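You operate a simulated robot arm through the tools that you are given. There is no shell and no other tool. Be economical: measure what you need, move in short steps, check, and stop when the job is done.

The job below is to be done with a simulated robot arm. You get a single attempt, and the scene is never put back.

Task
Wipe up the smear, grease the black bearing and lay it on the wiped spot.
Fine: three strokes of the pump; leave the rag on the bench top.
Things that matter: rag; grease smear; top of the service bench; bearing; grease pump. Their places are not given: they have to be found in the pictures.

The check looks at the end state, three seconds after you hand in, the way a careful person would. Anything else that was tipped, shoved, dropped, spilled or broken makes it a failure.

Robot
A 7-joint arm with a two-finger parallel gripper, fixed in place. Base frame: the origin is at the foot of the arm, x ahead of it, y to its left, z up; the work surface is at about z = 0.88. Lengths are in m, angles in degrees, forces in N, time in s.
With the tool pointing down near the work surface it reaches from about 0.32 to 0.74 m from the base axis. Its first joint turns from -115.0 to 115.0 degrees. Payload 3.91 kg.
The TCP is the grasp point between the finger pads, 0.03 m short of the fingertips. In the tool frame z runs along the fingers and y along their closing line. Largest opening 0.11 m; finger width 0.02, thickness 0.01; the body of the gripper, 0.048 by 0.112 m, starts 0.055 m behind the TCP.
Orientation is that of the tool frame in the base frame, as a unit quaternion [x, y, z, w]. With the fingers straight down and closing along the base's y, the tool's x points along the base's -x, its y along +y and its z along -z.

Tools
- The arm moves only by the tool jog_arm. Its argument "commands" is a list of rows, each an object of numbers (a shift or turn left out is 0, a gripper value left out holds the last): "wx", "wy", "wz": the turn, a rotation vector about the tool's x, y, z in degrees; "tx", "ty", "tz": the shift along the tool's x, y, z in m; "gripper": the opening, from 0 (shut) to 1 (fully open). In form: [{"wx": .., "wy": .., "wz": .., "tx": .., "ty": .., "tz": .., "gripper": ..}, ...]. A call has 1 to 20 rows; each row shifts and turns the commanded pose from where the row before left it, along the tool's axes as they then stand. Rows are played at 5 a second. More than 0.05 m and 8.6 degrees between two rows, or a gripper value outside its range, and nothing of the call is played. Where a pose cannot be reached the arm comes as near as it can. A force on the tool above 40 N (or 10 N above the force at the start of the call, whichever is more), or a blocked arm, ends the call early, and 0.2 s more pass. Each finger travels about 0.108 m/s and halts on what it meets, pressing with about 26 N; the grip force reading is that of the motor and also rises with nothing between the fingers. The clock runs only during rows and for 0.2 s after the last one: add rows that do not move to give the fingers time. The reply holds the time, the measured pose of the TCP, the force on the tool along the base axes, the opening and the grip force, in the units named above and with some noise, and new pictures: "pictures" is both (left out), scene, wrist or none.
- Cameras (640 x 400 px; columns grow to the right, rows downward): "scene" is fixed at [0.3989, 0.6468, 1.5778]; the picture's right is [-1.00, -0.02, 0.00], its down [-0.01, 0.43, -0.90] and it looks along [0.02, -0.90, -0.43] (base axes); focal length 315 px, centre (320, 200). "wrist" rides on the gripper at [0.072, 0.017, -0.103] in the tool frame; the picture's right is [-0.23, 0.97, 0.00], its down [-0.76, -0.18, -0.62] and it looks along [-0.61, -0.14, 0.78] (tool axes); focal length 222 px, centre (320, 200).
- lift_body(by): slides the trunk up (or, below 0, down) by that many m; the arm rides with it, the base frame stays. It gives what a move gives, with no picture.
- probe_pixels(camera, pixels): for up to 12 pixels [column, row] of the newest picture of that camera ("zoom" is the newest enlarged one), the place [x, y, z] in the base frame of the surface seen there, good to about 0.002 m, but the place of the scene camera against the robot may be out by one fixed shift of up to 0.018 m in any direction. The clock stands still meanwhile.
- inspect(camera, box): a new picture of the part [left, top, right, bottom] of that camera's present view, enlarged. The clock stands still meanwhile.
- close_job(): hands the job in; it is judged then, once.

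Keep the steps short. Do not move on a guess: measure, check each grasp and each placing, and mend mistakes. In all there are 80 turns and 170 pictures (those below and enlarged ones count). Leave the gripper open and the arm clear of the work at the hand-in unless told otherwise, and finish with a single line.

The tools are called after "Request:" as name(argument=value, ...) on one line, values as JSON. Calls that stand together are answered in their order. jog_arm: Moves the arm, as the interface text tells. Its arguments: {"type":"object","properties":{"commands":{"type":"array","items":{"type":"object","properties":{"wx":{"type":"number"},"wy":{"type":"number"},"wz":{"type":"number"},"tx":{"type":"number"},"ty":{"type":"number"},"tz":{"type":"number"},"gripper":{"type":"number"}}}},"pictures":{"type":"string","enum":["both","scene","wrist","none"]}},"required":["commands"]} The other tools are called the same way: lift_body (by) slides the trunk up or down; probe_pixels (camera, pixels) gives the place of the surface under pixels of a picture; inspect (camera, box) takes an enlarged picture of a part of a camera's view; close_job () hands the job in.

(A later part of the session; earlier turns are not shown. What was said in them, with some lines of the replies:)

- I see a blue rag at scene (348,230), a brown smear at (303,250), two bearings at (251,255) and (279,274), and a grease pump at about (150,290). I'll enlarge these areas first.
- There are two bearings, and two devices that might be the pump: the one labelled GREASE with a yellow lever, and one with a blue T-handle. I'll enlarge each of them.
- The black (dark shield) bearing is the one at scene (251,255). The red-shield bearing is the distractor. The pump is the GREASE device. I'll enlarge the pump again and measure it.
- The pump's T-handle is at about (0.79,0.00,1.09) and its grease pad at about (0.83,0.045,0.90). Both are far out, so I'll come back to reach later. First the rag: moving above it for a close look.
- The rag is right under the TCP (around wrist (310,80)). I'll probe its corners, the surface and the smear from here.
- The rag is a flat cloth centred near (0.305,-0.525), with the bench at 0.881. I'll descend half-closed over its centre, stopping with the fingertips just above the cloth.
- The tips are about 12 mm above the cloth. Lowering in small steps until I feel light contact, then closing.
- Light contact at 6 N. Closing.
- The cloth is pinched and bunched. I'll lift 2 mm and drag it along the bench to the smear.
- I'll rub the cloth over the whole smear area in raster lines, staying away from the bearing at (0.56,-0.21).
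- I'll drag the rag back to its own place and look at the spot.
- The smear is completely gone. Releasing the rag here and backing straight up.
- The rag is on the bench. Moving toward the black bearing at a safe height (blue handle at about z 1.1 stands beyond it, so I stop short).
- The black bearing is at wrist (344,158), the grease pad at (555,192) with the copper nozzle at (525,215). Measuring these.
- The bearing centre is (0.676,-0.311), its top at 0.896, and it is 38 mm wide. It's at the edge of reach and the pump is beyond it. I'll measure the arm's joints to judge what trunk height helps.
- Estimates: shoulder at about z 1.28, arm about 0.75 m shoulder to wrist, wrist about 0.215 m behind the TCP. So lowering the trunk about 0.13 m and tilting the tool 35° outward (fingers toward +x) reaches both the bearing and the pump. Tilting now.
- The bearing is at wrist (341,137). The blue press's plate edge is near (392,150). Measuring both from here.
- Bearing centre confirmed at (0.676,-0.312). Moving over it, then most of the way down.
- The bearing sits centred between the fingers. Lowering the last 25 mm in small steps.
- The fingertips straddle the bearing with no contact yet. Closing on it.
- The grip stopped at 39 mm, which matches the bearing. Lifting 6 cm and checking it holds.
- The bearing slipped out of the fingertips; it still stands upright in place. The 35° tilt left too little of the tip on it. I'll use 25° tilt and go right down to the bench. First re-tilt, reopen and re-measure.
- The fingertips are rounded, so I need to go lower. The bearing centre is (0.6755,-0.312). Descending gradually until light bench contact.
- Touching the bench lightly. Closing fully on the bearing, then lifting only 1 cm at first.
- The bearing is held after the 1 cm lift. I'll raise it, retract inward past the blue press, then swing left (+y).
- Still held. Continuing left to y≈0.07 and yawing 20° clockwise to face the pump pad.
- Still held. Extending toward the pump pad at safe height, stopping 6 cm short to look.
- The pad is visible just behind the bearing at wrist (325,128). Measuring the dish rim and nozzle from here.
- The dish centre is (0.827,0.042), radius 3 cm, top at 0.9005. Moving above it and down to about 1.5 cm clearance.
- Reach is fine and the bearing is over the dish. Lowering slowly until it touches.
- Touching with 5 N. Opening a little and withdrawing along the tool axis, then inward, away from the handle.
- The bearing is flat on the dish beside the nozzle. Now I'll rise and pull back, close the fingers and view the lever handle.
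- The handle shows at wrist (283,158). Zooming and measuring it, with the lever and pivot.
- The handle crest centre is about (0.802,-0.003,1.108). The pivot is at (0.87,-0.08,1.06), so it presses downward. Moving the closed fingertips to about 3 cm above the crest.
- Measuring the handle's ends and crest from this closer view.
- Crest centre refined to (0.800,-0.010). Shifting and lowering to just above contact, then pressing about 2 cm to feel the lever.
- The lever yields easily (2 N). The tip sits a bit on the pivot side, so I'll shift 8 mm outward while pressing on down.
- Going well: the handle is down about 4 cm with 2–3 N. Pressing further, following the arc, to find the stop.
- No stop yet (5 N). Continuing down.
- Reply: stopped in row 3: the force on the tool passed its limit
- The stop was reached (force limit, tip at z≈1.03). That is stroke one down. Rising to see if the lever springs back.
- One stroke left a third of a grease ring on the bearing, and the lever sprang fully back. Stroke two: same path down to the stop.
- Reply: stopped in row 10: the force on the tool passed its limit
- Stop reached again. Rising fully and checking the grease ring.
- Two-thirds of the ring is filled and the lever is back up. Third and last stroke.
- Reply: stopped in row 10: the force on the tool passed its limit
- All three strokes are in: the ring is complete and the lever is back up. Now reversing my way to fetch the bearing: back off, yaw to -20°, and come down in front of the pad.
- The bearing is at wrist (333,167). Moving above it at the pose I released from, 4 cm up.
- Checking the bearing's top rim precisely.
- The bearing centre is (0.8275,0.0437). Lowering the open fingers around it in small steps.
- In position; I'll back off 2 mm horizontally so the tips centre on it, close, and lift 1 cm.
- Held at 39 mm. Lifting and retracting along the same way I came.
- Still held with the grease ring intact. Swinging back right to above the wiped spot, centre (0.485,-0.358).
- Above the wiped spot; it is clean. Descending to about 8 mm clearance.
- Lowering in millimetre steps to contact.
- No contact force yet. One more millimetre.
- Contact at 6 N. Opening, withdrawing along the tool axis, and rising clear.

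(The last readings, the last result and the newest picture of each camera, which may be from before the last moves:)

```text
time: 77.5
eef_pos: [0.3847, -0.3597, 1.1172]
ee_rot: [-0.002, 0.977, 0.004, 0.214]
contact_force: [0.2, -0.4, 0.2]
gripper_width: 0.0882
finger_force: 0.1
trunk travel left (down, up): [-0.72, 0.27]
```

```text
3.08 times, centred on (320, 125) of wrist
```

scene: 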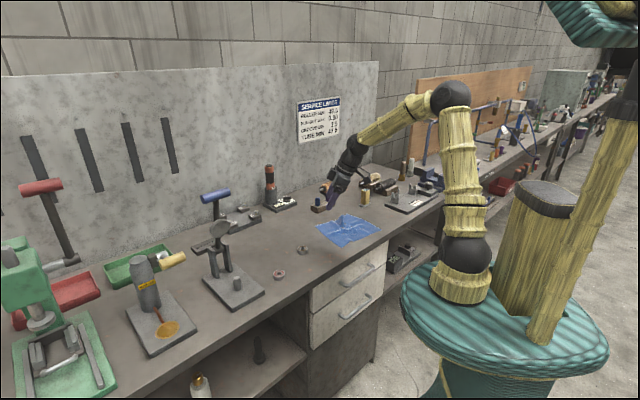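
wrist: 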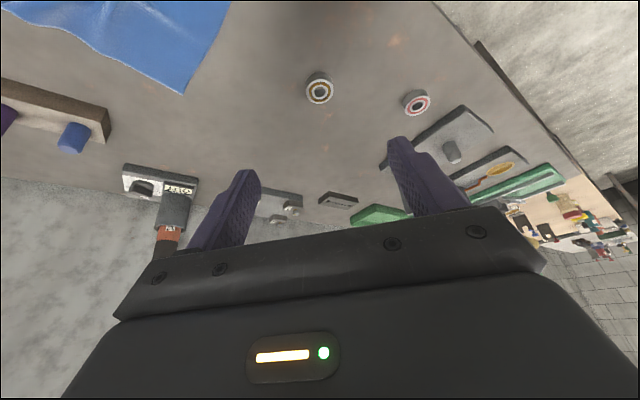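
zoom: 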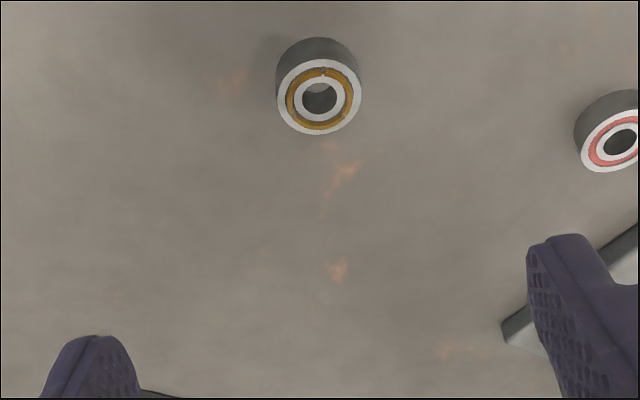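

The greased bearing lies flat on the clean wiped spot (scene (303,251), the old smear centre). The rag is on the bench, the pump lever is up, and the arm is clear and open. Handing in.

Request:
close_job()

```text
The job is handed in.
```

The smear is wiped up, and the black bearing, greased with three pump strokes, lies on the wiped spot; the rag is on the bench top (the bearing slipped once at the first pick-up, staying upright in place).
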